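You operate a simulated robot arm through the tools that you are given. There is no shell and no other tool. Be economical: measure what you need, move in short steps, check, and stop when the job is done.

You are at the controls of a simulated robot arm. One attempt, no reset.

TASK
Drain the filter bowl into the steel cup and put the cup back.
Fine: cup under the filter drain, open it till the bowl is empty, shut it; no water beside the cup; open no other valve, leave the regulator.

The check looks at the end state, three seconds after you hand in, the way a careful person would. Anything else that was tipped, shoved, dropped, spilled or broken makes it a failure.

THE ROBOT
A 7-joint arm with a two-finger parallel gripper, fixed in place. Base frame: the origin is at the foot of the arm, x ahead of it, y to its left, z up; the work surface is at about z = 720. Units: mm, degrees, N and s.
With the tool pointing down near the work surface it reaches from about 280 to 680 mm from the base axis. Its first joint turns from -66.0 to 66.0 degrees. Payload 1.57 kg.
The tool frame sits at the grasp point between the pads (the TCP): z along the fingers, y along the line on which they close. The tips reach 30 mm beyond it. The gripper opens to 110 mm. The fingers are 24 mm wide and 12 mm thick; the gripper's body (48 by 112 mm) begins 78 mm behind the TCP.
Orientation is that of the tool frame in the base frame, as a unit quaternion [w, x, y, z]. With the fingers straight down and closing along the base's y, the tool's x points along the base's -x, its y along +y and its z along -z.

THE INTERFACE
- The arm moves only by the tool apply_moves. Its argument "increments" is a list that holds one entry, the list of rows, each a list of 6 numbers: the shift along the tool's x, y, z in mm, then the turn, a rotation vector about the tool's x, y, z in degrees. In form: [[[x, y, z, ax, ay, az], ...]]. A call has 1 to 20 rows; each row shifts and turns the commanded pose from where the row before left it, along the tool's axes as they then stand. "claw" is the opening, from 0 (shut) to 1 (fully open), set as the call begins (left out, the last holds). A row lasts 0.2 s, in which the tool goes at most 50 mm and 8.6 degrees; a call with a longer step from one row to the next is refused whole, and so is a gripper value outside its range. Where a pose cannot be reached the arm comes as near as it can. A force on the tool above 40 N (or 10 N above the force at the start of the call, whichever is more), or a blocked arm, ends the call early, and 0.2 s more pass. The fingers move at their own pace (about 108 mm/s each) and stop on an object; they squeeze with about 31 N. The grip force told is the motor's: it shows also when the fingers shut on nothing. Time passes only in rows, and 0.2 s behind the last, so rows that do not move let the fingers close. The reply holds the time, the measured pose of the TCP, the force on the tool along the base axes, the opening and the grip force, in the units named above and with some noise.
- Cameras (640 x 400 px; columns grow to the right, rows downward): "scene" is fixed at [189.9, -429.1, 1399.1]; the picture's right is [0.37, -0.93, 0.00], its down [-0.58, -0.23, -0.78] and it looks along [0.72, 0.29, -0.63] (base axes); focal length 249 px, centre (320, 200). "wrist" rides on the gripper at [-36, 0, -80] in the tool frame; the picture's right is [0.00, -1.00, 0.00], its down [0.97, 0.00, -0.24] and it looks along [0.24, 0.00, 0.97] (tool axes); focal length 218 px, centre (320, 200). There is no depth. A picture from a camera that has moved, and an enlarged one, comes with that camera's place and axes in the base frame and with its lens.
- snapshot(camera): a new picture of that camera. No time passes.
- close_up(camera, box): a new picture of the part [left, top, right, bottom] of that camera's present view, enlarged. No time passes.
- close_job(): hands the job in; it is judged then, once.

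Work in short steps. Places have to be worked out from the pictures, the camera data and where the tool is seen: move nearer, look again, correct. Check each grasp and each placing, and mend what went wrong. You have 120 turns and 84 pictures in all, those below and enlarged ones among them. Open the gripper and draw the arm clear of the work before you hand the job in, unless the task says otherwise; then end with one line.

The tools are called after "Request:" by a JSON object that holds its "name" and its "arguments". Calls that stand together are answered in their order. apply_moves: Moves the arm, as the interface text tells. Its arguments: {"type":"object","properties":{"increments":{"type":"array"},"claw":{"type":"number"}},"required":["increments"]} The other tools are called the same way: snapshot (camera) takes a picture; close_up (camera, box) takes an enlarged picture of a part of a camera's view; close_job () hands the job in.

At the start:

```text
time: 0.0
position: [453.0, -156.9, 1189.7]
tool_rot: [0.0, 0.0, 1.0, 0.0]
wrist_force: [-0.8, -0.4, 0.5]
finger_gap: 110.4
grip_force: 0.1
```

scene: 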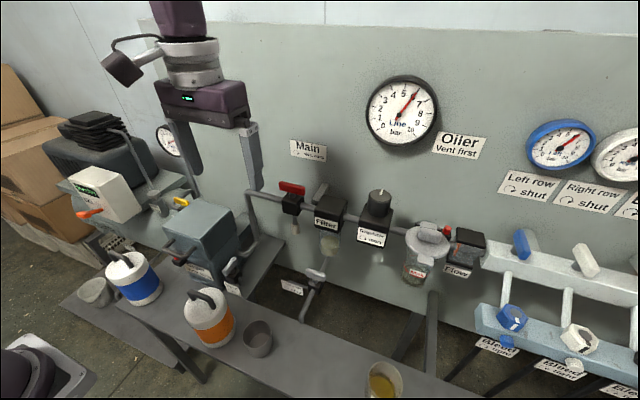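
wrist: 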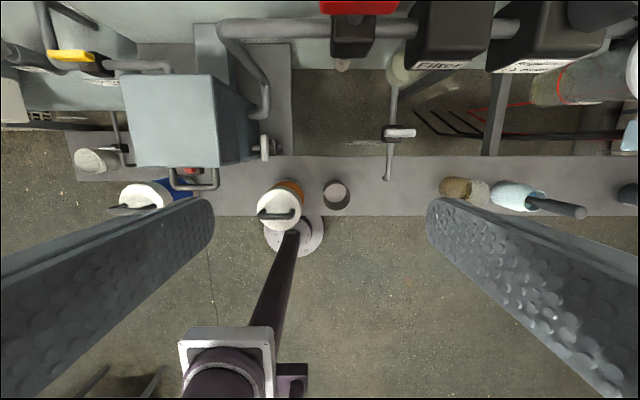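

I'll look more closely at the filter and its drain, the cups on the shelf, and the labels.

Request:
{"name": "close_up", "arguments": {"camera": "scene", "box": [240, 170, 420, 400]}}

Request:
{"name": "close_up", "arguments": {"camera": "wrist", "box": [240, 20, 560, 220]}}

Request:
{"name": "close_up", "arguments": {"camera": "scene", "box": [60, 220, 300, 370]}}

```text
1.74 times, centred on (330, 285) of scene
camera zoom: at [189.9, -429.1, 1399.1], right [0.37, -0.93, 0.0], down [-0.58, -0.23, -0.78], along [0.72, 0.29, -0.63], focal length 434 px, centre (303, 52)
```

zoom: 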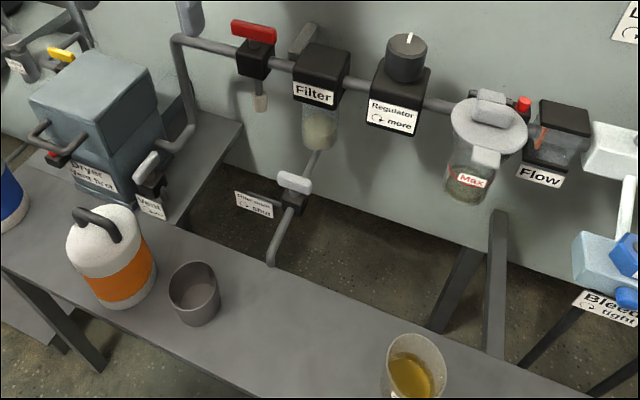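

```text
2.00 times, centred on (400, 120) of wrist
camera zoom: at [489.2, -157.4, 1269.1], right [0.0, -1.0, 0.0], down [-0.97, 0.0, 0.24], along [-0.24, 0.0, -0.97], focal length 436 px, centre (160, 360)
```

zoom: 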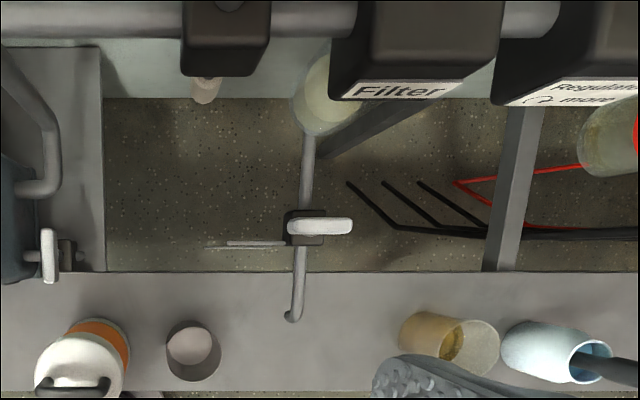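

```text
2.67 times, centred on (180, 295) of scene
camera zoom: at [189.9, -429.1, 1399.1], right [0.37, -0.93, 0.0], down [-0.58, -0.23, -0.78], along [0.72, 0.29, -0.63], focal length 665 px, centre (693, -53)
```

zoom: 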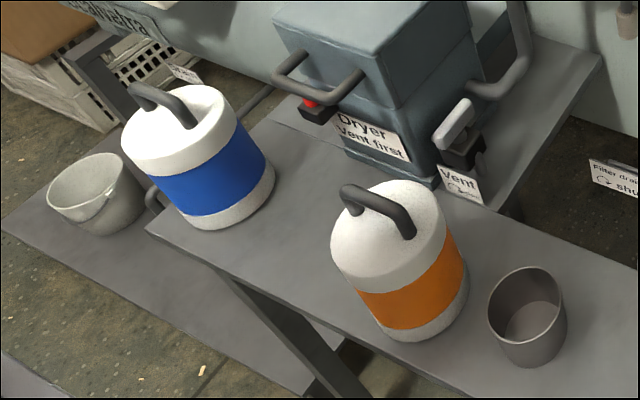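

Estimated places: steel cup near (366,-200) on z=720, spout tip near (424,-288,830), drain handle near (509,-288,890). I'll zoom on the valve, its label and the cup.

Request:
{"name": "close_up", "arguments": {"camera": "scene", "box": [265, 225, 345, 325]}}

Request:
{"name": "close_up", "arguments": {"camera": "wrist", "box": [340, 70, 452, 190]}}

Request:
{"name": "close_up", "arguments": {"camera": "scene", "box": [230, 305, 290, 365]}}

```text
4.00 times, centred on (305, 275) of scene
camera zoom: at [189.9, -429.1, 1399.1], right [0.37, -0.93, 0.0], down [-0.58, -0.23, -0.78], along [0.72, 0.29, -0.63], focal length 997 px, centre (380, -100)
```

zoom: 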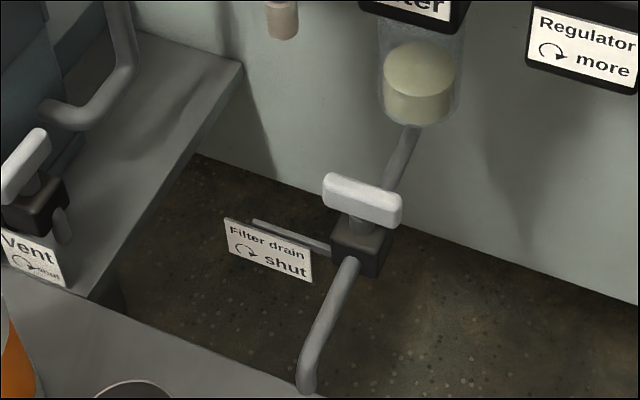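

```text
3.33 times, centred on (396, 130) of wrist
camera zoom: at [489.2, -157.4, 1269.1], right [0.0, -1.0, 0.0], down [-0.97, 0.0, 0.24], along [-0.24, 0.0, -0.97], focal length 728 px, centre (67, 433)
```

zoom: 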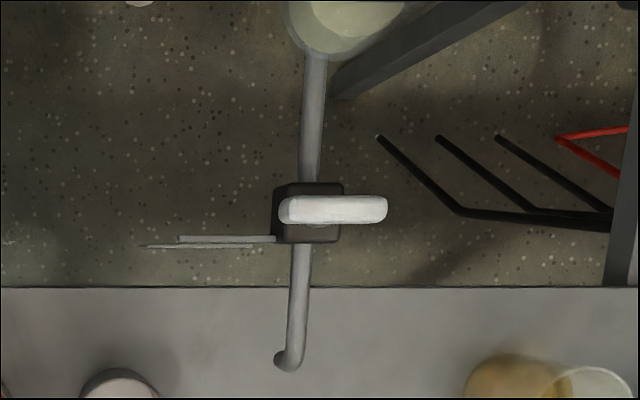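

```text
6.67 times, centred on (260, 335) of scene
camera zoom: at [189.9, -429.1, 1399.1], right [0.37, -0.93, 0.0], down [-0.58, -0.23, -0.78], along [0.72, 0.29, -0.63], focal length 1662 px, centre (720, -700)
```

zoom: 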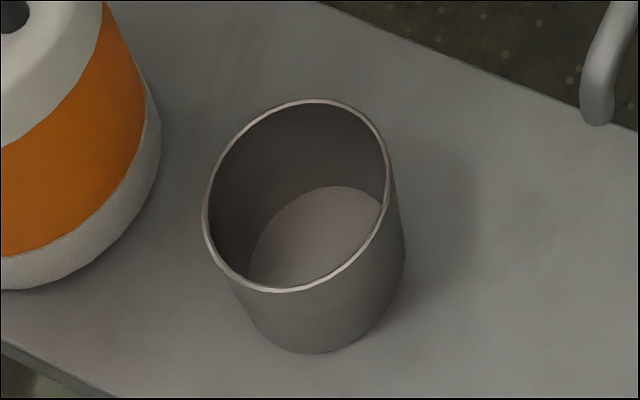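

The drain lever is a bar on an upright stem and closes clockwise. The spout is low, so the cup needs a tilted grip. First I'll go above the cup in short steps and look down at it.

Request:
{"name": "apply_moves", "arguments": {"increments": [[[17, -9, 36, 0, 0, 0], [17, -9, 36, 0, 0, 0], [17, -9, 36, 0, 0, 0], [17, -9, 36, 0, 0, 0], [17, -9, 36, 0, 0, 0]]]}}

Request:
{"name": "snapshot", "arguments": {"camera": "wrist"}}

```text
time: 1.2
position: [364.8, -200.1, 1008.9]
tool_rot: [0.001, 0.0, 1.0, -0.001]
wrist_force: [0.2, 0.5, -0.2]
finger_gap: 110.2
grip_force: 0.2
```

```text
75 pictures are left
camera wrist: at [401.6, -200.7, 1088.7], right [0.0, -1.0, 0.0], down [-0.97, 0.0, 0.24], along [-0.24, 0.0, -0.97], focal length 218 px, centre (320, 200)
```

wrist: 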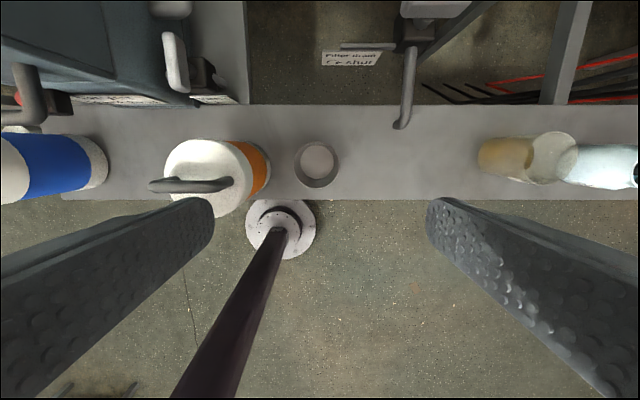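

Request:
{"name": "close_up", "arguments": {"camera": "wrist", "box": [230, 100, 430, 225]}}

```text
3.20 times, centred on (330, 162) of wrist
camera zoom: at [401.6, -200.7, 1088.7], right [0.0, -1.0, 0.0], down [-0.97, 0.0, 0.24], along [-0.24, 0.0, -0.97], focal length 698 px, centre (288, 320)
```

zoom: 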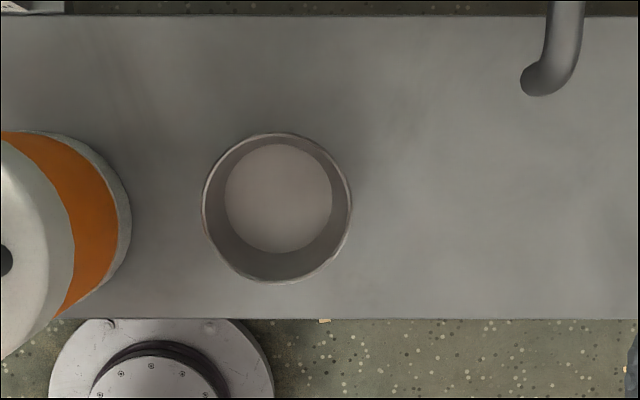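

From this view the cup is at about (376,-196), 64 mm wide with its rim near z=788; the spout tip is at (424,-288,832). I'll tilt the tool by 45° and narrow the opening a little.

Request:
{"name": "apply_moves", "arguments": {"increments": [[[0, 0, 0, 0, -7.5, 0], [0, 0, 0, 0, -7.5, 0], [0, 0, 0, 0, -7.5, 0], [0, 0, 0, 0, -7.5, 0], [0, 0, 0, 0, -7.5, 0], [0, 0, 0, 0, -7.5, 0], [0, 0, 0, 0, 0, 0]]], "claw": 0.85}}

```text
time: 2.8
position: [367.8, -202.3, 1008.8]
tool_rot: [0.383, 0.001, 0.924, 0.0]
wrist_force: [0.4, -0.2, 0.3]
finger_gap: 93.6
grip_force: 0.1
```

The tilt is reached. Next I descend to about z=880 over the cup and check with the wrist camera.

Request:
{"name": "apply_moves", "arguments": {"increments": [[[21, 1.2, 24.5, 0, 0, 0], [21, 1.2, 24.5, 0, 0, 0], [21, 1.2, 24.5, 0, 0, 0], [21, 1.2, 24.5, 0, 0, 0], [0, 0, 0, 0, 0, 0]]]}}

Request:
{"name": "snapshot", "arguments": {"camera": "wrist"}}

Request:
{"name": "snapshot", "arguments": {"camera": "scene"}}

```text
time: 4.0
position: [378.8, -197.7, 879.4]
tool_rot: [0.382, -0.001, 0.924, 0.0]
wrist_force: [-0.1, 0.2, 0.2]
finger_gap: 93.4
grip_force: 0.1
```

```text
73 pictures are left
camera wrist: at [347.9, -198.7, 960.8], right [0.0, -1.0, 0.0], down [-0.86, 0.0, -0.52], along [0.52, 0.0, -0.86], focal length 218 px, centre (320, 200)
```

wrist: 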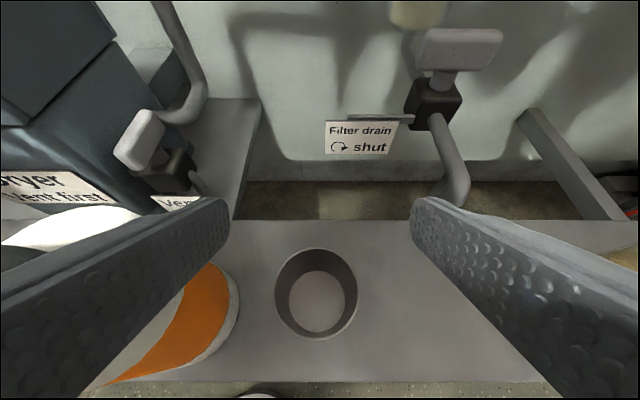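

```text
72 pictures are left
```

scene: 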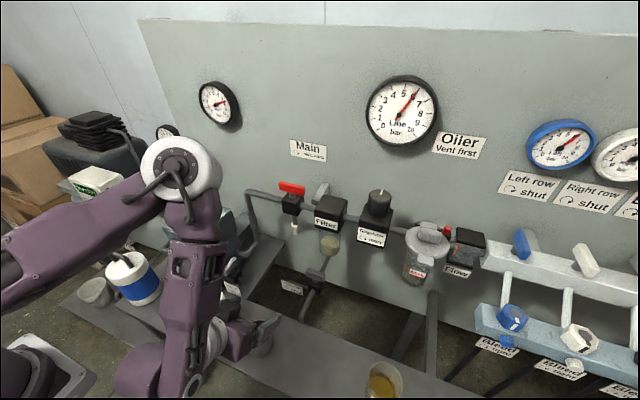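

The cup is centred between the fingers, about 2–3 mm to the left. I'll descend around it to TCP z≈757.

Request:
{"name": "apply_moves", "arguments": {"increments": [[[14.85, 0.4, 13.9, 0, 0, 0], [14.85, 0.4, 13.9, 0, 0, 0], [14.85, 0.4, 13.9, 0, 0, 0], [14.85, 0.4, 13.9, 0, 0, 0], [14.85, 0.4, 13.9, 0, 0, 0], [14.85, 0.4, 13.9, 0, 0, 0], [0, 0, 0, 0, 0, 0]]]}}

Request:
{"name": "snapshot", "arguments": {"camera": "wrist"}}

Request:
{"name": "snapshot", "arguments": {"camera": "scene"}}

```text
time: 5.6
position: [373.2, -194.6, 756.8]
tool_rot: [0.382, 0.0, 0.924, 0.0]
wrist_force: [-0.9, 0.7, -0.4]
finger_gap: 93.5
grip_force: 0.0
```

```text
71 pictures are left
camera wrist: at [343.3, -194.6, 838.7], right [0.0, -1.0, 0.0], down [-0.86, 0.0, -0.52], along [0.52, 0.0, -0.86], focal length 218 px, centre (320, 200)
```

wrist: 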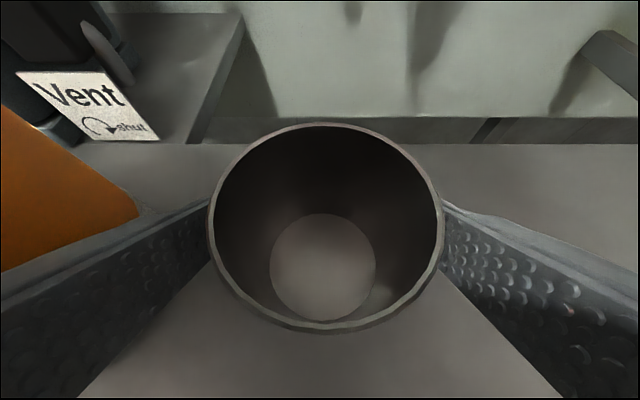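

```text
70 pictures are left
```

scene: 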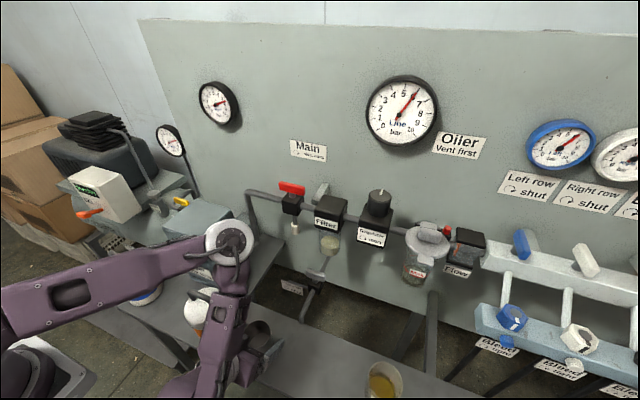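

The cup sits between the fingers, centred within 2 mm. Closing now.

Request:
{"name": "apply_moves", "arguments": {"increments": [[[0, -1, 0, 0, 0, 0], [0, 0, 0, 0, 0, 0], [0, 0, 0, 0, 0, 0], [0, 0, 0, 0, 0, 0]]], "claw": 0.3}}

```text
time: 6.6
position: [373.8, -195.8, 758.1]
tool_rot: [0.383, 0.0, 0.924, 0.0]
wrist_force: [0.8, -0.5, -0.4]
finger_gap: 63.5
grip_force: 30.6
```

Grip is firm (63.5 mm, 31 N). I'll lift 12 mm and look.

Request:
{"name": "apply_moves", "arguments": {"increments": [[[-4.25, 0, -4.25, 0, 0, 0], [-4.25, 0, -4.25, 0, 0, 0], [0, 0, 0, 0, 0, 0]]]}}

Request:
{"name": "snapshot", "arguments": {"camera": "wrist"}}

```text
time: 7.4
position: [373.9, -194.0, 770.9]
tool_rot: [0.383, 0.0, 0.924, 0.0]
wrist_force: [0.2, -0.5, -0.8]
finger_gap: 63.8
grip_force: 30.6
```

```text
69 pictures are left
camera wrist: at [343.6, -195.7, 851.7], right [0.0, -1.0, 0.0], down [-0.86, 0.0, -0.52], along [0.52, 0.0, -0.86], focal length 218 px, centre (320, 200)
```

wrist: 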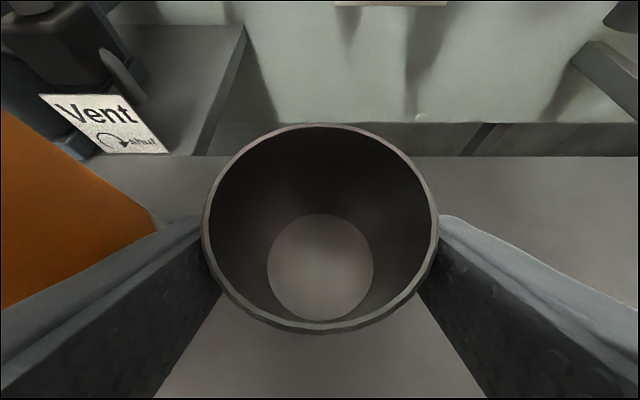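

Cup lifted cleanly and its axis is at the TCP x. Moving it diagonally to beneath the spout.

Request:
{"name": "apply_moves", "arguments": {"increments": [[[-4.4, -11.6, 4.4, 0, 0, 0], [-4.4, -11.6, 4.4, 0, 0, 0], [-4.4, -11.6, 4.4, 0, 0, 0], [-4.4, -11.6, 4.4, 0, 0, 0], [-4.4, -11.6, 4.4, 0, 0, 0], [-4.4, -11.6, 4.4, 0, 0, 0], [0, 0, 0, 0, 0, 0]]]}}

Request:
{"name": "snapshot", "arguments": {"camera": "wrist"}}

Request:
{"name": "close_up", "arguments": {"camera": "scene", "box": [220, 225, 380, 345]}}

```text
time: 9.0
position: [413.8, -265.7, 771.9]
tool_rot: [0.383, 0.0, 0.924, 0.0]
wrist_force: [-0.4, -0.6, 0.4]
finger_gap: 63.6
grip_force: 31.3
```

```text
68 pictures are left
camera wrist: at [381.6, -267.5, 853.2], right [0.0, -1.0, 0.0], down [-0.86, 0.0, -0.52], along [0.52, 0.0, -0.86], focal length 218 px, centre (320, 200)
```

wrist: 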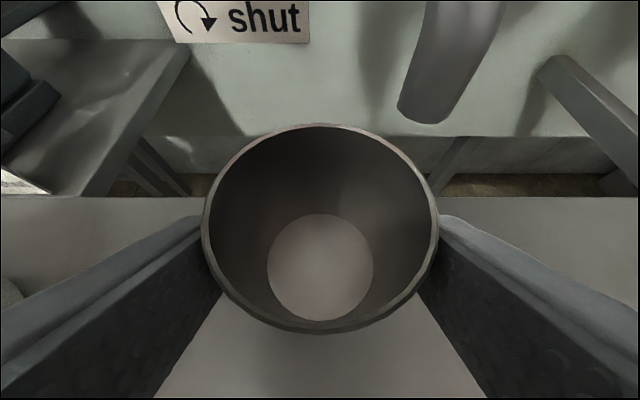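

```text
3.33 times, centred on (300, 285) of scene
camera zoom: at [189.9, -429.1, 1399.1], right [0.37, -0.93, 0.0], down [-0.58, -0.23, -0.78], along [0.72, 0.29, -0.63], focal length 831 px, centre (387, -83)
```

zoom: 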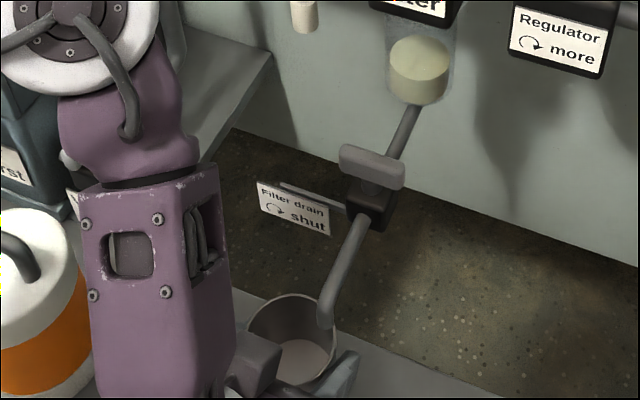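

The spout tip resolves to about (420,-288,825), 20 mm above the rim. I'll move the last bit, right 22 and forward 8.

Request:
{"name": "apply_moves", "arguments": {"increments": [[[0, -11, 0, 0, 0, 0], [0, -11, 0, 0, 0, 0], [-2.8, 0, 2.8, 0, 0, 0], [-2.8, 0, 2.8, 0, 0, 0], [0, 0, 0, 0, 0, 0]]]}}

Request:
{"name": "snapshot", "arguments": {"camera": "wrist"}}

Request:
{"name": "close_up", "arguments": {"camera": "scene", "box": [250, 245, 350, 345]}}

```text
time: 10.2
position: [419.3, -287.9, 771.2]
tool_rot: [0.383, 0.001, 0.924, -0.001]
wrist_force: [0.0, -0.7, -0.8]
finger_gap: 63.7
grip_force: 31.2
```

```text
66 pictures are left
camera wrist: at [388.9, -288.5, 852.7], right [0.0, -1.0, 0.0], down [-0.86, 0.0, -0.52], along [0.52, 0.0, -0.86], focal length 218 px, centre (320, 200)
```

wrist: 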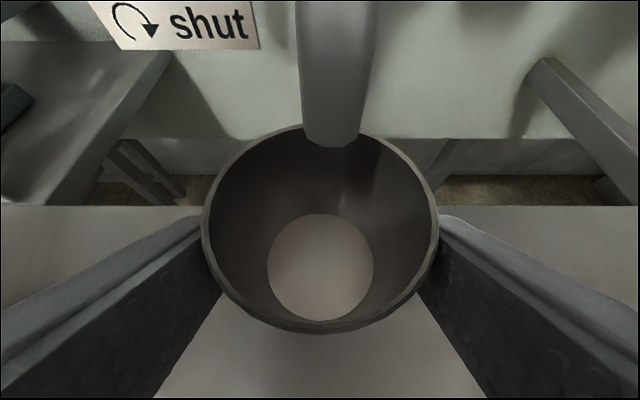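

```text
4.00 times, centred on (300, 295) of scene
camera zoom: at [189.9, -429.1, 1399.1], right [0.37, -0.93, 0.0], down [-0.58, -0.23, -0.78], along [0.72, 0.29, -0.63], focal length 997 px, centre (400, -180)
```

zoom: 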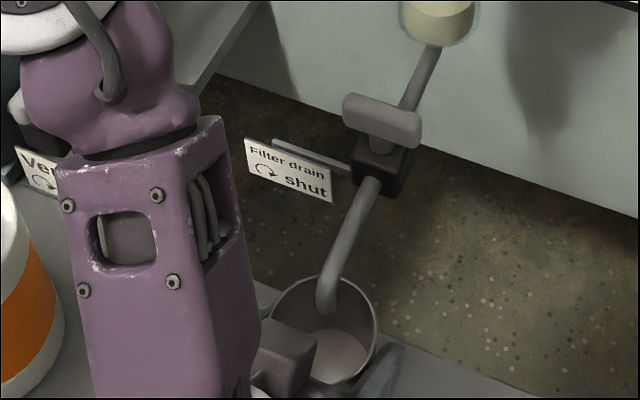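

The spout is inside the cup outline, about 2 mm right of centre. I'll shift 2 mm and set the cup down gently.

Request:
{"name": "apply_moves", "arguments": {"increments": [[[-1, -2, 1, 0, 0, 0], [3, 0, 3, 0, 0, 0], [3, 0, 3, 0, 0, 0], [2, 0, 2, 0, 0, 0], [0, 0, 0, 0, 0, 0]]]}}

```text
time: 11.4
position: [420.8, -289.5, 761.3]
tool_rot: [0.383, 0.0, 0.924, 0.0]
wrist_force: [0.6, 0.8, -1.0]
finger_gap: 63.8
grip_force: 31.3
```

Almost down (0.7 mm left). I'll lower the last bit, then open the gripper to 0.85.

Request:
{"name": "apply_moves", "arguments": {"increments": [[[0.5, 0, 0.5, 0, 0, 0], [0, 0, 0, 0, 0, 0]]]}}

Request:
{"name": "apply_moves", "arguments": {"increments": [[[0, 0, 0, 0, 0, 0], [0, 0, 0, 0, 0, 0]]], "claw": 0.85}}

Request:
{"name": "snapshot", "arguments": {"camera": "wrist"}}

```text
time: 12.0
position: [419.9, -287.5, 759.9]
tool_rot: [0.383, 0.0, 0.924, 0.0]
wrist_force: [-0.5, 0.4, 0.2]
finger_gap: 63.4
grip_force: 31.2
```

```text
time: 12.6
position: [420.2, -289.1, 759.4]
tool_rot: [0.383, 0.0, 0.924, 0.0]
wrist_force: [-1.0, 0.9, -0.4]
finger_gap: 93.6
grip_force: 0.1
```

```text
64 pictures are left
camera wrist: at [389.7, -290.1, 841.4], right [0.0, -1.0, 0.0], down [-0.86, 0.0, -0.52], along [0.52, 0.0, -0.86], focal length 218 px, centre (320, 200)
```

wrist: 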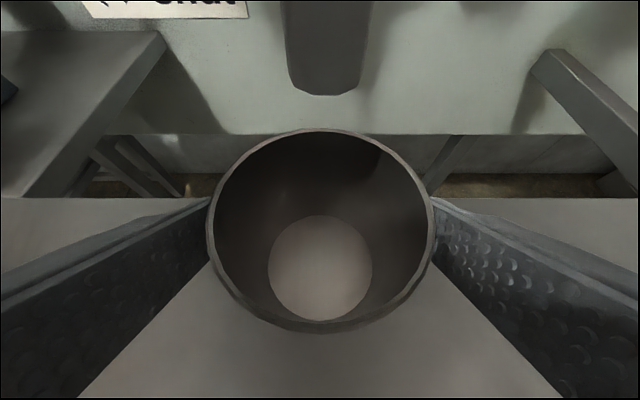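

The cup stands upright under the spout. I'll back out along the tool axis, then rise.

Request:
{"name": "apply_moves", "arguments": {"increments": [[[0, 0, -20, 0, 0, 0], [0, 0, -40, 0, 0, 0], [0, 0, -40, 0, 0, 0], [0, 0, -40, 0, 0, 0], [-30, 0, -30, 0, 0, 0], [-30, 0, -30, 0, 0, 0], [-30, 0, -30, 0, 0, 0], [0, 0, 0, 0, 0, 0]]]}}

Request:
{"name": "snapshot", "arguments": {"camera": "scene"}}

Request:
{"name": "snapshot", "arguments": {"camera": "wrist"}}

```text
time: 14.4
position: [319.7, -288.1, 984.6]
tool_rot: [0.383, 0.0, 0.924, 0.0]
wrist_force: [0.0, -0.7, -0.9]
finger_gap: 93.4
grip_force: 0.1
```

```text
63 pictures are left
```

scene: 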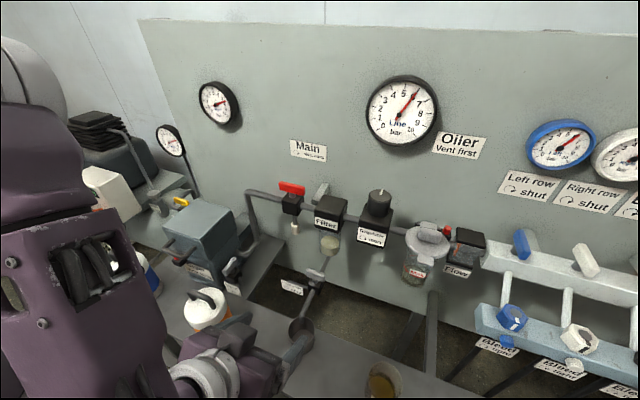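

```text
62 pictures are left
camera wrist: at [288.8, -290.0, 1065.7], right [0.0, -1.0, 0.0], down [-0.86, 0.0, -0.52], along [0.52, 0.0, -0.86], focal length 218 px, centre (320, 200)
```

wrist: 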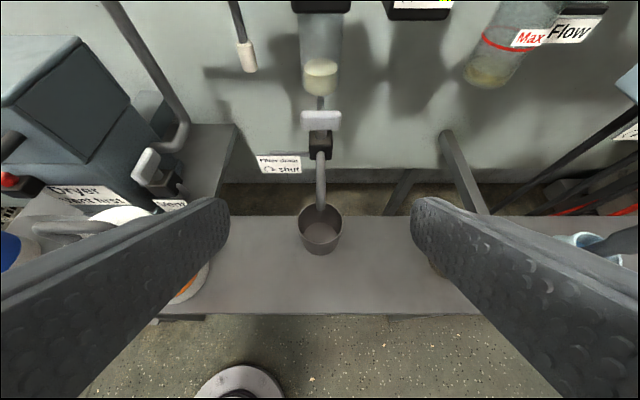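

The spout hangs over the cup, and the drain lever is at y≈-290. I'll close the fingers, reduce the tilt to 20° and come near the lever, to push its right end away (counter-clockwise).

Request:
{"name": "apply_moves", "arguments": {"increments": [[[0, 0, 0, 0, 8.333, 0], [0, 0, 0, 0, 8.333, 0], [0, 0, 0, 0, 8.333, 0], [-29.6, -5.2, 17.4, 0, 0, 0], [-29.6, -5.2, 17.4, 0, 0, 0], [-29.6, -5.2, 17.4, 0, 0, 0], [-29.6, -5.2, 17.4, 0, 0, 0], [0, 0, 0, 0, 0, 0]]], "claw": 0}}

Request:
{"name": "snapshot", "arguments": {"camera": "wrist"}}

Request:
{"name": "close_up", "arguments": {"camera": "scene", "box": [240, 165, 400, 345]}}

```text
time: 16.2
position: [455.8, -308.2, 962.9]
tool_rot: [0.174, 0.0, 0.985, 0.0]
wrist_force: [0.0, -0.4, 1.1]
finger_gap: 0.1
grip_force: 21.9
```

```text
61 pictures are left
camera wrist: at [463.2, -309.4, 1049.9], right [0.0, -1.0, 0.0], down [-0.99, 0.0, -0.11], along [0.11, 0.0, -0.99], focal length 218 px, centre (320, 200)
```

wrist: 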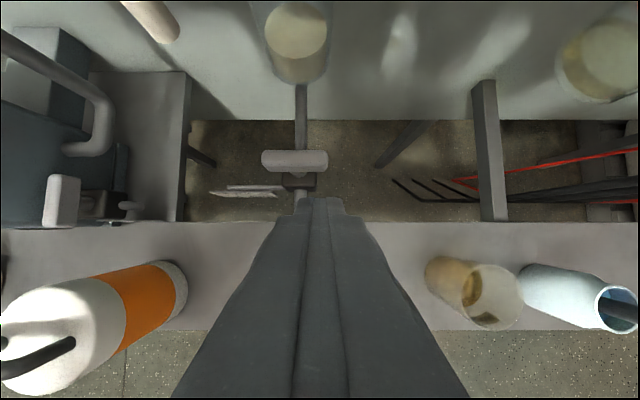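

```text
2.22 times, centred on (320, 255) of scene
camera zoom: at [189.9, -429.1, 1399.1], right [0.37, -0.93, 0.0], down [-0.58, -0.23, -0.78], along [0.72, 0.29, -0.63], focal length 554 px, centre (320, 78)
```

zoom: 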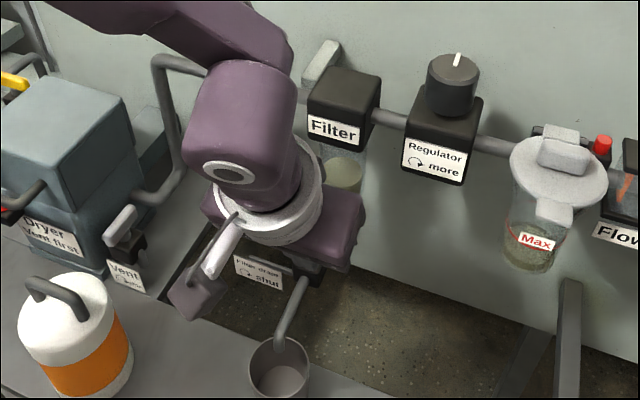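

Lever centre reads (511,-290), right end at y≈-315; my closed fingers are at y≈-309. I descend in front of it to z≈905.

Request:
{"name": "apply_moves", "arguments": {"increments": [[[6.6, 0, 18.2, 0, 0, 0], [6.6, 0, 18.2, 0, 0, 0], [6.6, 0, 18.2, 0, 0, 0], [0, 0, 0, 0, 0, 0]]]}}

Request:
{"name": "snapshot", "arguments": {"camera": "wrist"}}

Request:
{"name": "close_up", "arguments": {"camera": "scene", "box": [260, 205, 380, 325]}}

```text
time: 17.2
position: [457.7, -308.9, 902.1]
tool_rot: [0.173, 0.0, 0.985, 0.0]
wrist_force: [0.3, 0.0, 0.7]
finger_gap: 0.0
grip_force: 21.3
```

```text
59 pictures are left
camera wrist: at [465.2, -309.9, 989.2], right [0.0, -1.0, 0.0], down [-0.99, 0.0, -0.11], along [0.11, 0.0, -0.99], focal length 218 px, centre (320, 200)
```

wrist: 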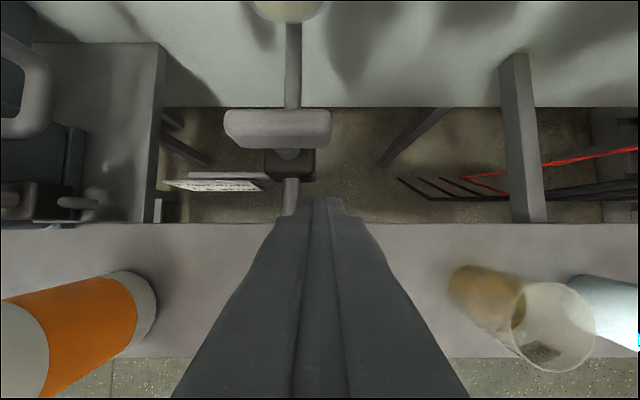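

```text
3.33 times, centred on (320, 265) of scene
camera zoom: at [189.9, -429.1, 1399.1], right [0.37, -0.93, 0.0], down [-0.58, -0.23, -0.78], along [0.72, 0.29, -0.63], focal length 831 px, centre (320, -17)
```

zoom: 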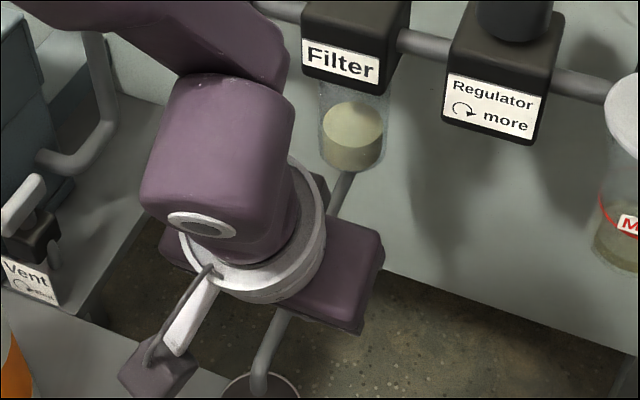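

Tips are at about z=878, just inside the lever's height. Pushing forward in 5 mm rows, watching force.

Request:
{"name": "apply_moves", "arguments": {"increments": [[[-4.7, 0, 1.71, 0, 0, 0], [-4.7, 0, 1.71, 0, 0, 0], [-4.7, 0, 1.71, 0, 0, 0], [-4.7, 0, 1.71, 0, 0, 0], [-4.7, 0, 1.71, 0, 0, 0], [-4.7, 0, 1.71, 0, 0, 0]]]}}

Request:
{"name": "snapshot", "arguments": {"camera": "wrist"}}

```text
time: 18.6
position: [485.9, -310.6, 900.6]
tool_rot: [0.174, 0.001, 0.985, -0.001]
wrist_force: [-7.0, -5.5, -2.5]
finger_gap: 0.0
grip_force: 21.5
```

```text
57 pictures are left
camera wrist: at [492.2, -311.6, 987.8], right [0.0, -1.0, 0.0], down [-0.99, 0.0, -0.11], along [0.11, 0.0, -0.99], focal length 218 px, centre (320, 200)
```

wrist: 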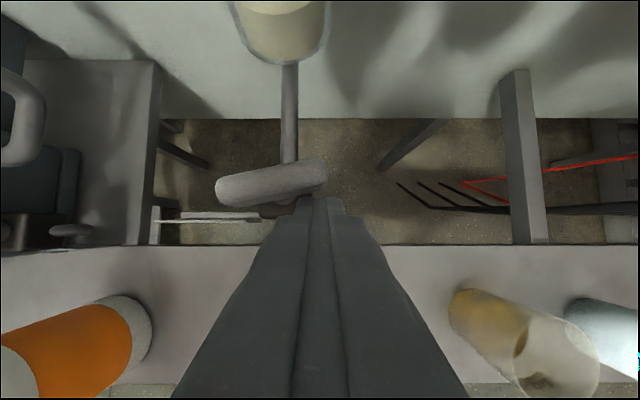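

The lever is turning counter-clockwise under ~7 N. I keep pushing.

Request:
{"name": "apply_moves", "arguments": {"increments": [[[-4.7, 0, 1.71, 0, 0, 0], [-4.7, 0, 1.71, 0, 0, 0], [-4.7, 0, 1.71, 0, 0, 0], [-4.7, 0, 1.71, 0, 0, 0]]]}}

Request:
{"name": "snapshot", "arguments": {"camera": "wrist"}}

Request:
{"name": "close_up", "arguments": {"camera": "scene", "box": [260, 205, 380, 355]}}

```text
time: 19.6
position: [507.5, -307.7, 903.3]
tool_rot: [0.174, 0.0, 0.985, -0.001]
wrist_force: [-0.2, -0.5, -1.9]
finger_gap: 0.0
grip_force: 21.5
```

```text
56 pictures are left
camera wrist: at [514.3, -309.7, 990.0], right [0.0, -1.0, 0.0], down [-0.99, 0.0, -0.11], along [0.11, 0.0, -0.99], focal length 218 px, centre (320, 200)
```

wrist: 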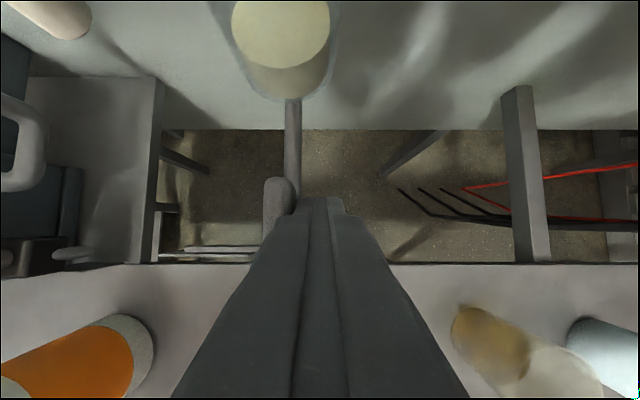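

```text
2.67 times, centred on (320, 280) of scene
camera zoom: at [189.9, -429.1, 1399.1], right [0.37, -0.93, 0.0], down [-0.58, -0.23, -0.78], along [0.72, 0.29, -0.63], focal length 665 px, centre (320, -13)
```

zoom: 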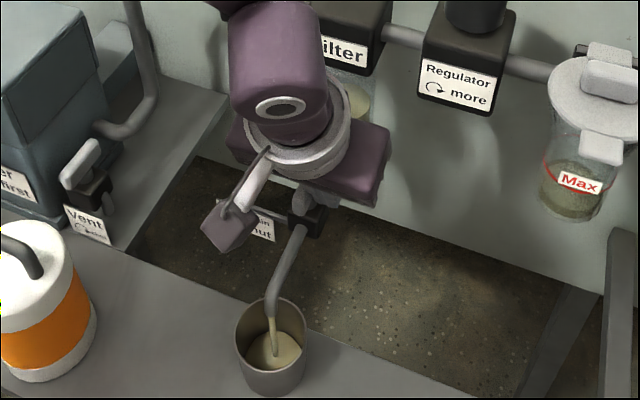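

Water runs cleanly into the cup and the lever is about 90° open. I'll draw back to the lever's near end on its right side (ready to shut) and wait while it drains.

Request:
{"name": "apply_moves", "arguments": {"increments": [[[0, -3, 0, 0, 0, 0], [8, 0, -2.9, 0, 0, 0], [8, 0, -2.9, 0, 0, 0], [8, 0, -2.9, 0, 0, 0], [0, 0, 0, 0, 0, 0], [0, 0, 0, 0, 0, 0], [0, 0, 0, 0, 0, 0], [0, 0, 0, 0, 0, 0], [0, 0, 0, 0, 0, 0], [0, 0, 0, 0, 0, 0]]]}}

Request:
{"name": "snapshot", "arguments": {"camera": "wrist"}}

Request:
{"name": "close_up", "arguments": {"camera": "scene", "box": [260, 205, 380, 355]}}

```text
time: 21.8
position: [481.5, -312.1, 903.2]
tool_rot: [0.174, 0.001, 0.985, 0.0]
wrist_force: [-0.1, 0.1, -0.2]
finger_gap: 0.0
grip_force: 21.4
```

```text
54 pictures are left
camera wrist: at [488.1, -313.4, 990.2], right [0.0, -1.0, 0.0], down [-0.99, 0.0, -0.11], along [0.11, 0.0, -0.99], focal length 218 px, centre (320, 200)
```

wrist: 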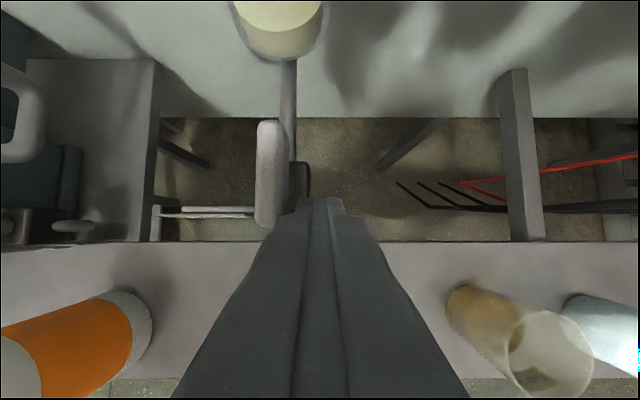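

```text
2.67 times, centred on (320, 280) of scene
camera zoom: at [189.9, -429.1, 1399.1], right [0.37, -0.93, 0.0], down [-0.58, -0.23, -0.78], along [0.72, 0.29, -0.63], focal length 665 px, centre (320, -13)
```

zoom: 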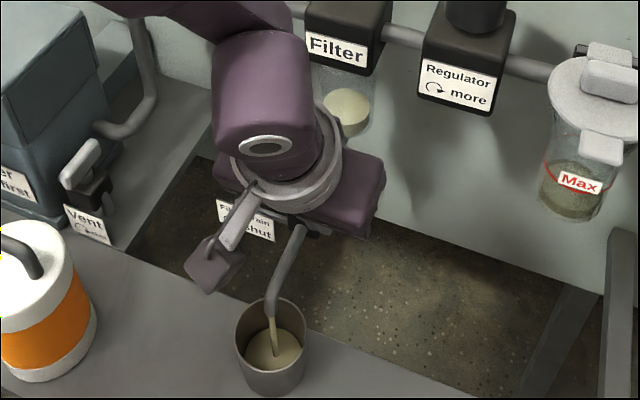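

The lever is aligned with the pipe, fully open. Still draining, so I wait.

Request:
{"name": "apply_moves", "arguments": {"increments": [[[0, 0, 0, 0, 0, 0], [0, 0, 0, 0, 0, 0], [0, 0, 0, 0, 0, 0], [0, 0, 0, 0, 0, 0], [0, 0, 0, 0, 0, 0], [0, 0, 0, 0, 0, 0], [0, 0, 0, 0, 0, 0], [0, 0, 0, 0, 0, 0], [0, 0, 0, 0, 0, 0], [0, 0, 0, 0, 0, 0], [0, 0, 0, 0, 0, 0], [0, 0, 0, 0, 0, 0], [0, 0, 0, 0, 0, 0], [0, 0, 0, 0, 0, 0], [0, 0, 0, 0, 0, 0], [0, 0, 0, 0, 0, 0]]]}}

Request:
{"name": "close_up", "arguments": {"camera": "scene", "box": [260, 205, 380, 355]}}

```text
time: 25.2
position: [481.0, -313.5, 902.6]
tool_rot: [0.174, -0.001, 0.985, 0.0]
wrist_force: [-0.3, -0.1, 0.3]
finger_gap: 0.1
grip_force: 21.4
```

```text
2.67 times, centred on (320, 280) of scene
camera zoom: at [189.9, -429.1, 1399.1], right [0.37, -0.93, 0.0], down [-0.58, -0.23, -0.78], along [0.72, 0.29, -0.63], focal length 665 px, centre (320, -13)
```

zoom: 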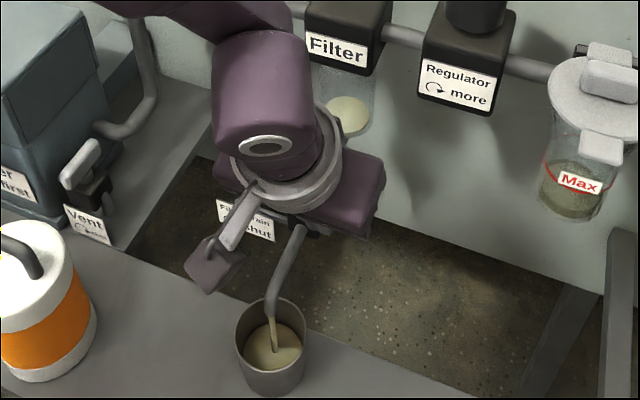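

The bowl is dropping and the cup still has plenty of room. Waiting further.

Request:
{"name": "apply_moves", "arguments": {"increments": [[[0, 0, 0, 0, 0, 0], [0, 0, 0, 0, 0, 0], [0, 0, 0, 0, 0, 0], [0, 0, 0, 0, 0, 0], [0, 0, 0, 0, 0, 0], [0, 0, 0, 0, 0, 0], [0, 0, 0, 0, 0, 0], [0, 0, 0, 0, 0, 0], [0, 0, 0, 0, 0, 0], [0, 0, 0, 0, 0, 0], [0, 0, 0, 0, 0, 0], [0, 0, 0, 0, 0, 0], [0, 0, 0, 0, 0, 0], [0, 0, 0, 0, 0, 0], [0, 0, 0, 0, 0, 0], [0, 0, 0, 0, 0, 0]]]}}

Request:
{"name": "close_up", "arguments": {"camera": "scene", "box": [260, 205, 380, 355]}}

```text
time: 28.6
position: [480.2, -312.5, 903.7]
tool_rot: [0.175, 0.0, 0.985, 0.0]
wrist_force: [0.2, 0.6, -1.1]
finger_gap: 0.1
grip_force: 21.4
```

```text
2.67 times, centred on (320, 280) of scene
camera zoom: at [189.9, -429.1, 1399.1], right [0.37, -0.93, 0.0], down [-0.58, -0.23, -0.78], along [0.72, 0.29, -0.63], focal length 665 px, centre (320, -13)
```

zoom: 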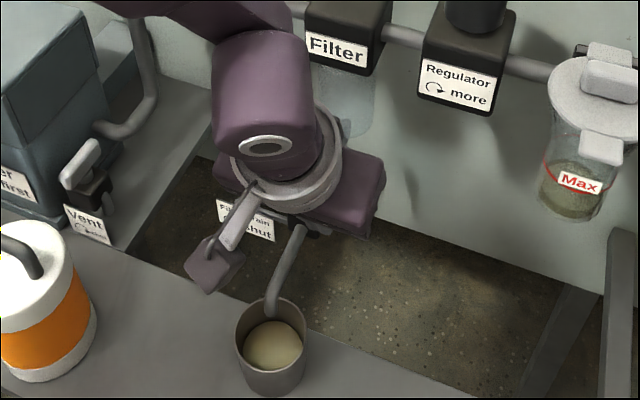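

The bowl is empty and the stream has stopped. Now I shut it by pushing the near end of the lever to the left (clockwise).

Request:
{"name": "apply_moves", "arguments": {"increments": [[[0, 0, 0, 0, 0, 0], [0, 0, 0, 0, 0, 0], [0, 5, 0, 0, 0, 0], [0, 5, 0, 0, 0, 0], [0, 5, 0, 0, 0, 0], [0, 5, 0, 0, 0, 0], [0, 5, 0, 0, 0, 0], [0, 5, 0, 0, 0, 0]]]}}

Request:
{"name": "snapshot", "arguments": {"camera": "wrist"}}

```text
time: 30.4
position: [482.1, -281.3, 903.3]
tool_rot: [0.174, 0.0, 0.985, 0.0]
wrist_force: [-1.4, -0.1, 0.3]
finger_gap: 0.0
grip_force: 20.8
```

```text
50 pictures are left
camera wrist: at [488.9, -282.1, 990.1], right [0.0, -1.0, 0.0], down [-0.99, 0.0, -0.11], along [0.11, 0.0, -0.99], focal length 218 px, centre (320, 200)
```

wrist: 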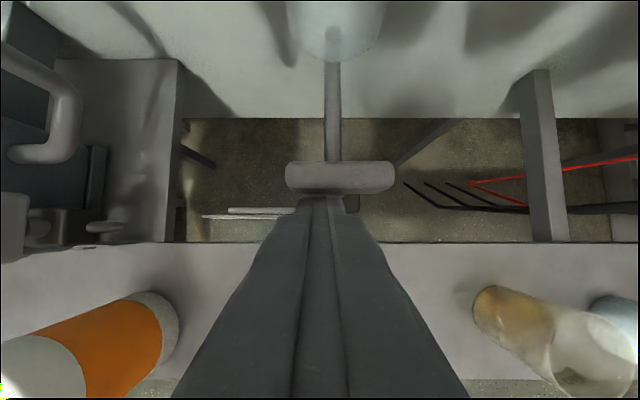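

The lever reads perpendicular to the pipe again. I'll snug it with a light push at its left end to be sure of the stop.

Request:
{"name": "apply_moves", "arguments": {"increments": [[[0, 5, 0, 0, 0, 0], [0, 5, 0, 0, 0, 0], [-1.9, 0, 0.7, 0, 0, 0], [-1.9, 0, 0.7, 0, 0, 0], [-0.9, 0, 0.35, 0, 0, 0]]]}}

Request:
{"name": "close_up", "arguments": {"camera": "wrist", "box": [220, 80, 460, 230]}}

```text
time: 31.6
position: [482.9, -271.7, 901.2]
tool_rot: [0.173, 0.001, 0.985, 0.001]
wrist_force: [-35.3, 2.2, 11.5]
finger_gap: 0.0
grip_force: 21.7
```

```text
2.67 times, centred on (340, 155) of wrist
camera zoom: at [489.7, -273.6, 988.9], right [0.0, -1.0, 0.0], down [-0.99, 0.0, -0.1], along [0.1, 0.0, -0.99], focal length 582 px, centre (267, 320)
```

zoom: 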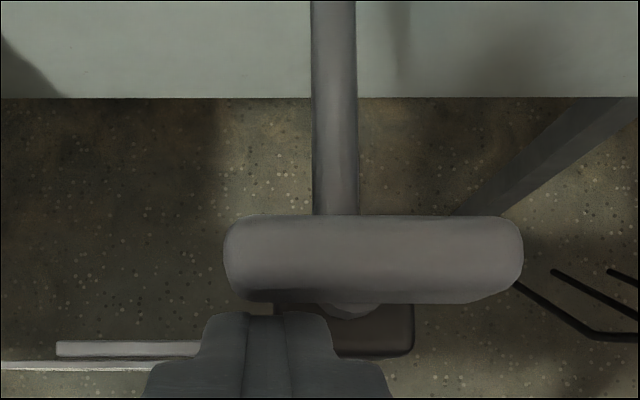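

Firm on its stop: shut. I back away, rise, and return to the 45° stand-off with the gripper opened to 0.85.

Request:
{"name": "apply_moves", "arguments": {"increments": [[[18.8, 0, -6.8, 0, 0, 0], [18.8, 0, -6.8, 0, 0, 0], [-9.8, 0, -26.8, 0, 0, 0], [-9.8, 0, -26.8, 0, 0, 0], [29.6, -4.2, -17.4, 0, 0, 0], [29.6, -4.2, -17.4, 0, 0, 0], [29.6, -4.2, -17.4, 0, 0, 0], [29.6, -4.2, -17.4, 0, 0, 0], [0, 0, 0, 0, -8.333, 0], [0, 0, 0, 0, -8.333, 0], [0, 0, 0, 0, -8.333, 0], [0, 0, 0, 0, 0, 0]]]}}

Request:
{"name": "apply_moves", "arguments": {"increments": [[[0, 0, 0, 0, 0, 0], [0, 0, 0, 0, 0, 0]]], "claw": 0.85}}

Request:
{"name": "snapshot", "arguments": {"camera": "wrist"}}

Request:
{"name": "close_up", "arguments": {"camera": "scene", "box": [260, 205, 380, 355]}}

```text
time: 34.2
position: [311.5, -290.5, 985.5]
tool_rot: [0.382, 0.0, 0.924, -0.001]
wrist_force: [-0.7, 0.3, -0.8]
finger_gap: 0.0
grip_force: 21.0
```

```text
time: 34.8
position: [311.8, -290.8, 983.3]
tool_rot: [0.384, 0.0, 0.923, 0.0]
wrist_force: [0.1, -0.6, 0.6]
finger_gap: 93.8
grip_force: 0.0
```

```text
48 pictures are left
camera wrist: at [280.5, -290.7, 1065.5], right [0.0, -1.0, 0.0], down [-0.86, 0.0, -0.52], along [0.52, 0.0, -0.86], focal length 218 px, centre (320, 200)
```

wrist: 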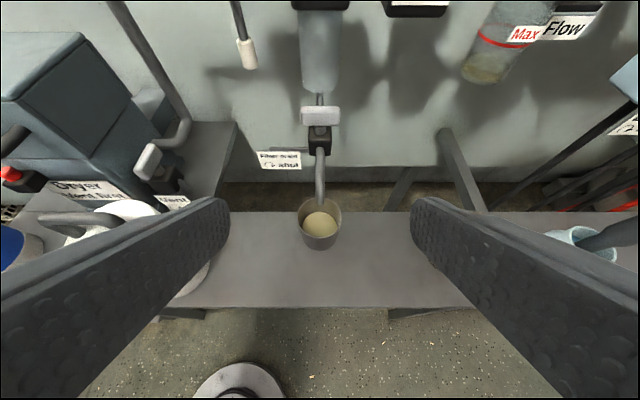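

```text
2.67 times, centred on (320, 280) of scene
camera zoom: at [189.9, -429.1, 1399.1], right [0.37, -0.93, 0.0], down [-0.58, -0.23, -0.78], along [0.72, 0.29, -0.63], focal length 665 px, centre (320, -13)
```

zoom: 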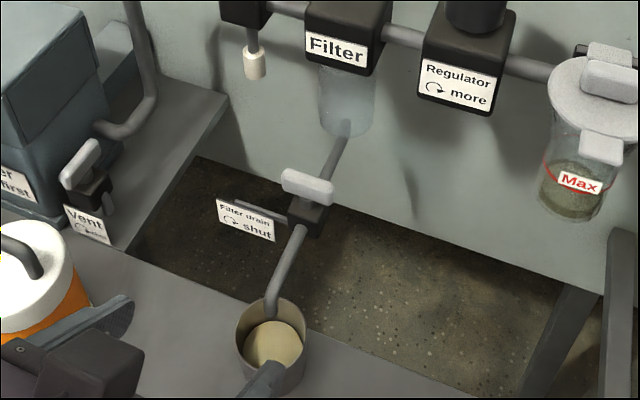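

Drain shut, bowl empty, water in the cup, shelf dry. I'll re-enter along the same line toward the cup, stopping short to check.

Request:
{"name": "apply_moves", "arguments": {"increments": [[[20.75, 0.3, 24.15, 0, 0, 0], [20.75, 0.3, 24.15, 0, 0, 0], [20.75, 0.3, 24.15, 0, 0, 0], [20.75, 0.3, 24.15, 0, 0, 0], [0, 0, 25, 0, 0, 0], [0, 0, 25, 0, 0, 0], [0, 0, 25, 0, 0, 0], [0, 0, 0, 0, 0, 0]]]}}

Request:
{"name": "snapshot", "arguments": {"camera": "wrist"}}

```text
time: 36.6
position: [371.5, -287.4, 803.7]
tool_rot: [0.384, 0.0, 0.923, 0.0]
wrist_force: [-0.2, 0.9, 0.4]
finger_gap: 93.5
grip_force: 0.0
```

```text
46 pictures are left
camera wrist: at [340.7, -287.8, 884.3], right [0.0, -1.0, 0.0], down [-0.86, 0.0, -0.52], along [0.52, 0.0, -0.86], focal length 218 px, centre (320, 200)
```

wrist: 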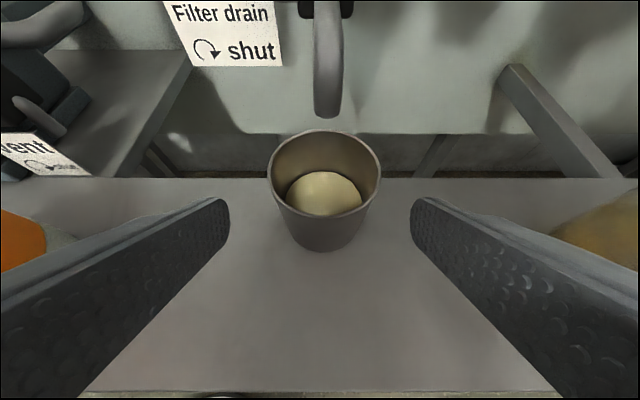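

Well lined up (cup ~2 mm to the right). Advancing the last 66 mm and closing.

Request:
{"name": "apply_moves", "arguments": {"increments": [[[0, -2, 16, 0, 0, 0], [0, 0, 17, 0, 0, 0], [0, 0, 17, 0, 0, 0], [-1.5, 0, 16, 0, 0, 0], [0, 0, 0, 0, 0, 0]]]}}

Request:
{"name": "snapshot", "arguments": {"camera": "wrist"}}

```text
time: 37.8
position: [419.5, -290.8, 758.9]
tool_rot: [0.383, 0.0, 0.924, 0.001]
wrist_force: [0.1, 0.5, 0.1]
finger_gap: 93.4
grip_force: 0.1
```

```text
45 pictures are left
camera wrist: at [388.9, -291.5, 840.9], right [0.0, -1.0, 0.0], down [-0.86, 0.0, -0.52], along [0.52, 0.0, -0.86], focal length 218 px, centre (320, 200)
```

wrist: 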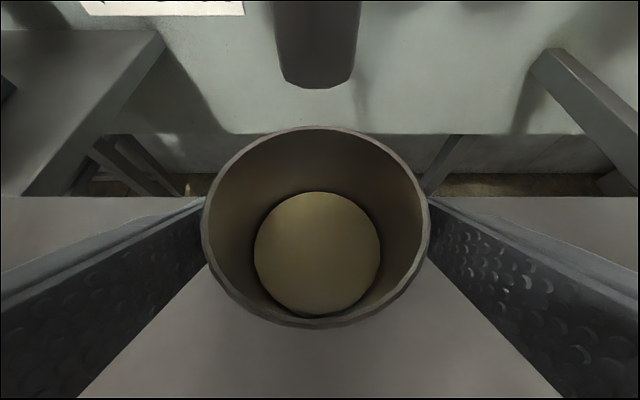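

Request:
{"name": "apply_moves", "arguments": {"increments": [[[0, 1.5, 0, 0, 0, 0], [0, 0, 0, 0, 0, 0], [0, 0, 0, 0, 0, 0], [0, 0, 0, 0, 0, 0]]], "claw": 0.3}}

Request:
{"name": "apply_moves", "arguments": {"increments": [[[-1.5, 0, -1.5, 0, 0, 0], [-3, 0, -3, 0, 0, 0], [-3, 0, -3, 0, 0, 0], [-1, 0, -1, 0, 0, 0], [0, 0, 0, 0, 0, 0]]]}}

Request:
{"name": "snapshot", "arguments": {"camera": "wrist"}}

```text
time: 38.8
position: [420.3, -289.8, 758.8]
tool_rot: [0.382, 0.0, 0.924, 0.0]
wrist_force: [-0.4, 0.3, 0.4]
finger_gap: 63.6
grip_force: 31.3
```

```text
time: 40.0
position: [420.6, -288.7, 771.4]
tool_rot: [0.382, -0.001, 0.924, 0.0]
wrist_force: [-0.3, 0.0, -1.8]
finger_gap: 64.0
grip_force: 30.6
```

```text
44 pictures are left
camera wrist: at [389.7, -290.6, 852.4], right [0.0, -1.0, 0.0], down [-0.86, 0.0, -0.52], along [0.52, 0.0, -0.86], focal length 218 px, centre (320, 200)
```

wrist: 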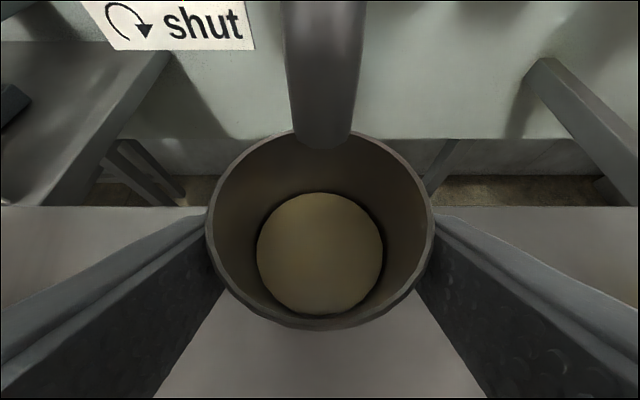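

The cup is up, level, no spill. I carry it slowly back to its starting place.

Request:
{"name": "apply_moves", "arguments": {"increments": [[[1.2, 3.4, -1.2, 0, 0, 0], [1.8, 5.1, -1.8, 0, 0, 0], [2.5, 7.1, -2.5, 0, 0, 0], [2.5, 7.1, -2.5, 0, 0, 0], [2.5, 7.1, -2.5, 0, 0, 0], [2.5, 7.1, -2.5, 0, 0, 0], [2.5, 7.1, -2.5, 0, 0, 0], [2.5, 7.1, -2.5, 0, 0, 0], [2.5, 7.1, -2.5, 0, 0, 0], [2.5, 7.1, -2.5, 0, 0, 0], [2.5, 7.1, -2.5, 0, 0, 0], [2.5, 7.1, -2.5, 0, 0, 0], [2.5, 7.1, -2.5, 0, 0, 0], [1.8, 5.1, -1.8, 0, 0, 0], [1, 2.4, -1, 0, 0, 0], [0, 0, 0, 0, 0, 0]]]}}

Request:
{"name": "snapshot", "arguments": {"camera": "wrist"}}

```text
time: 43.4
position: [375.0, -195.7, 769.6]
tool_rot: [0.382, 0.0, 0.924, 0.0]
wrist_force: [0.1, 0.8, -1.0]
finger_gap: 63.6
grip_force: 31.0
```

```text
43 pictures are left
camera wrist: at [344.1, -196.2, 851.9], right [0.0, -1.0, 0.0], down [-0.86, 0.0, -0.52], along [0.52, 0.0, -0.86], focal length 218 px, centre (320, 200)
```

wrist: 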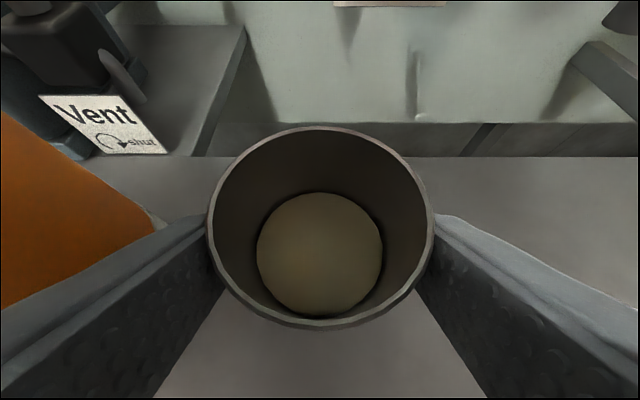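

The view matches the first lift picture, so the position is right. Lowering gently.

Request:
{"name": "apply_moves", "arguments": {"increments": [[[2, 0, 2, 0, 0, 0], [2, 0, 2, 0, 0, 0], [2, 0, 2, 0, 0, 0], [1.5, 0, 1.5, 0, 0, 0], [0.5, 0, 0.5, 0, 0, 0], [0, 0, 0, 0, 0, 0]]]}}

```text
time: 44.8
position: [374.2, -194.5, 757.6]
tool_rot: [0.384, 0.0, 0.923, 0.0]
wrist_force: [-0.4, 6.4, 17.6]
finger_gap: 63.5
grip_force: 30.7
```

The cup is on the shelf (17 N upward). I ease up slightly, then release.

Request:
{"name": "apply_moves", "arguments": {"increments": [[[-0.3, 0, -0.3, 0, 0, 0], [0, 0, 0, 0, 0, 0]]]}}

Request:
{"name": "apply_moves", "arguments": {"increments": [[[0, 0, 0, 0, 0, 0], [0, 0, 0, 0, 0, 0]]], "claw": 0.85}}

Request:
{"name": "snapshot", "arguments": {"camera": "wrist"}}

```text
time: 45.4
position: [374.0, -195.5, 758.4]
tool_rot: [0.382, 0.0, 0.924, -0.001]
wrist_force: [1.7, 0.9, 5.5]
finger_gap: 63.7
grip_force: 30.9
```

```text
time: 46.0
position: [372.6, -194.9, 758.6]
tool_rot: [0.382, 0.0, 0.924, 0.001]
wrist_force: [-0.5, 0.1, -0.5]
finger_gap: 93.6
grip_force: 0.1
```

```text
42 pictures are left
camera wrist: at [343.0, -196.2, 840.7], right [0.0, -1.0, 0.0], down [-0.86, 0.0, -0.52], along [0.52, 0.0, -0.86], focal length 218 px, centre (320, 200)
```

wrist: 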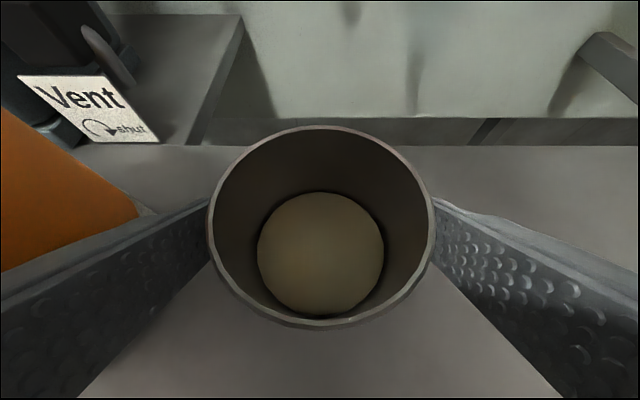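

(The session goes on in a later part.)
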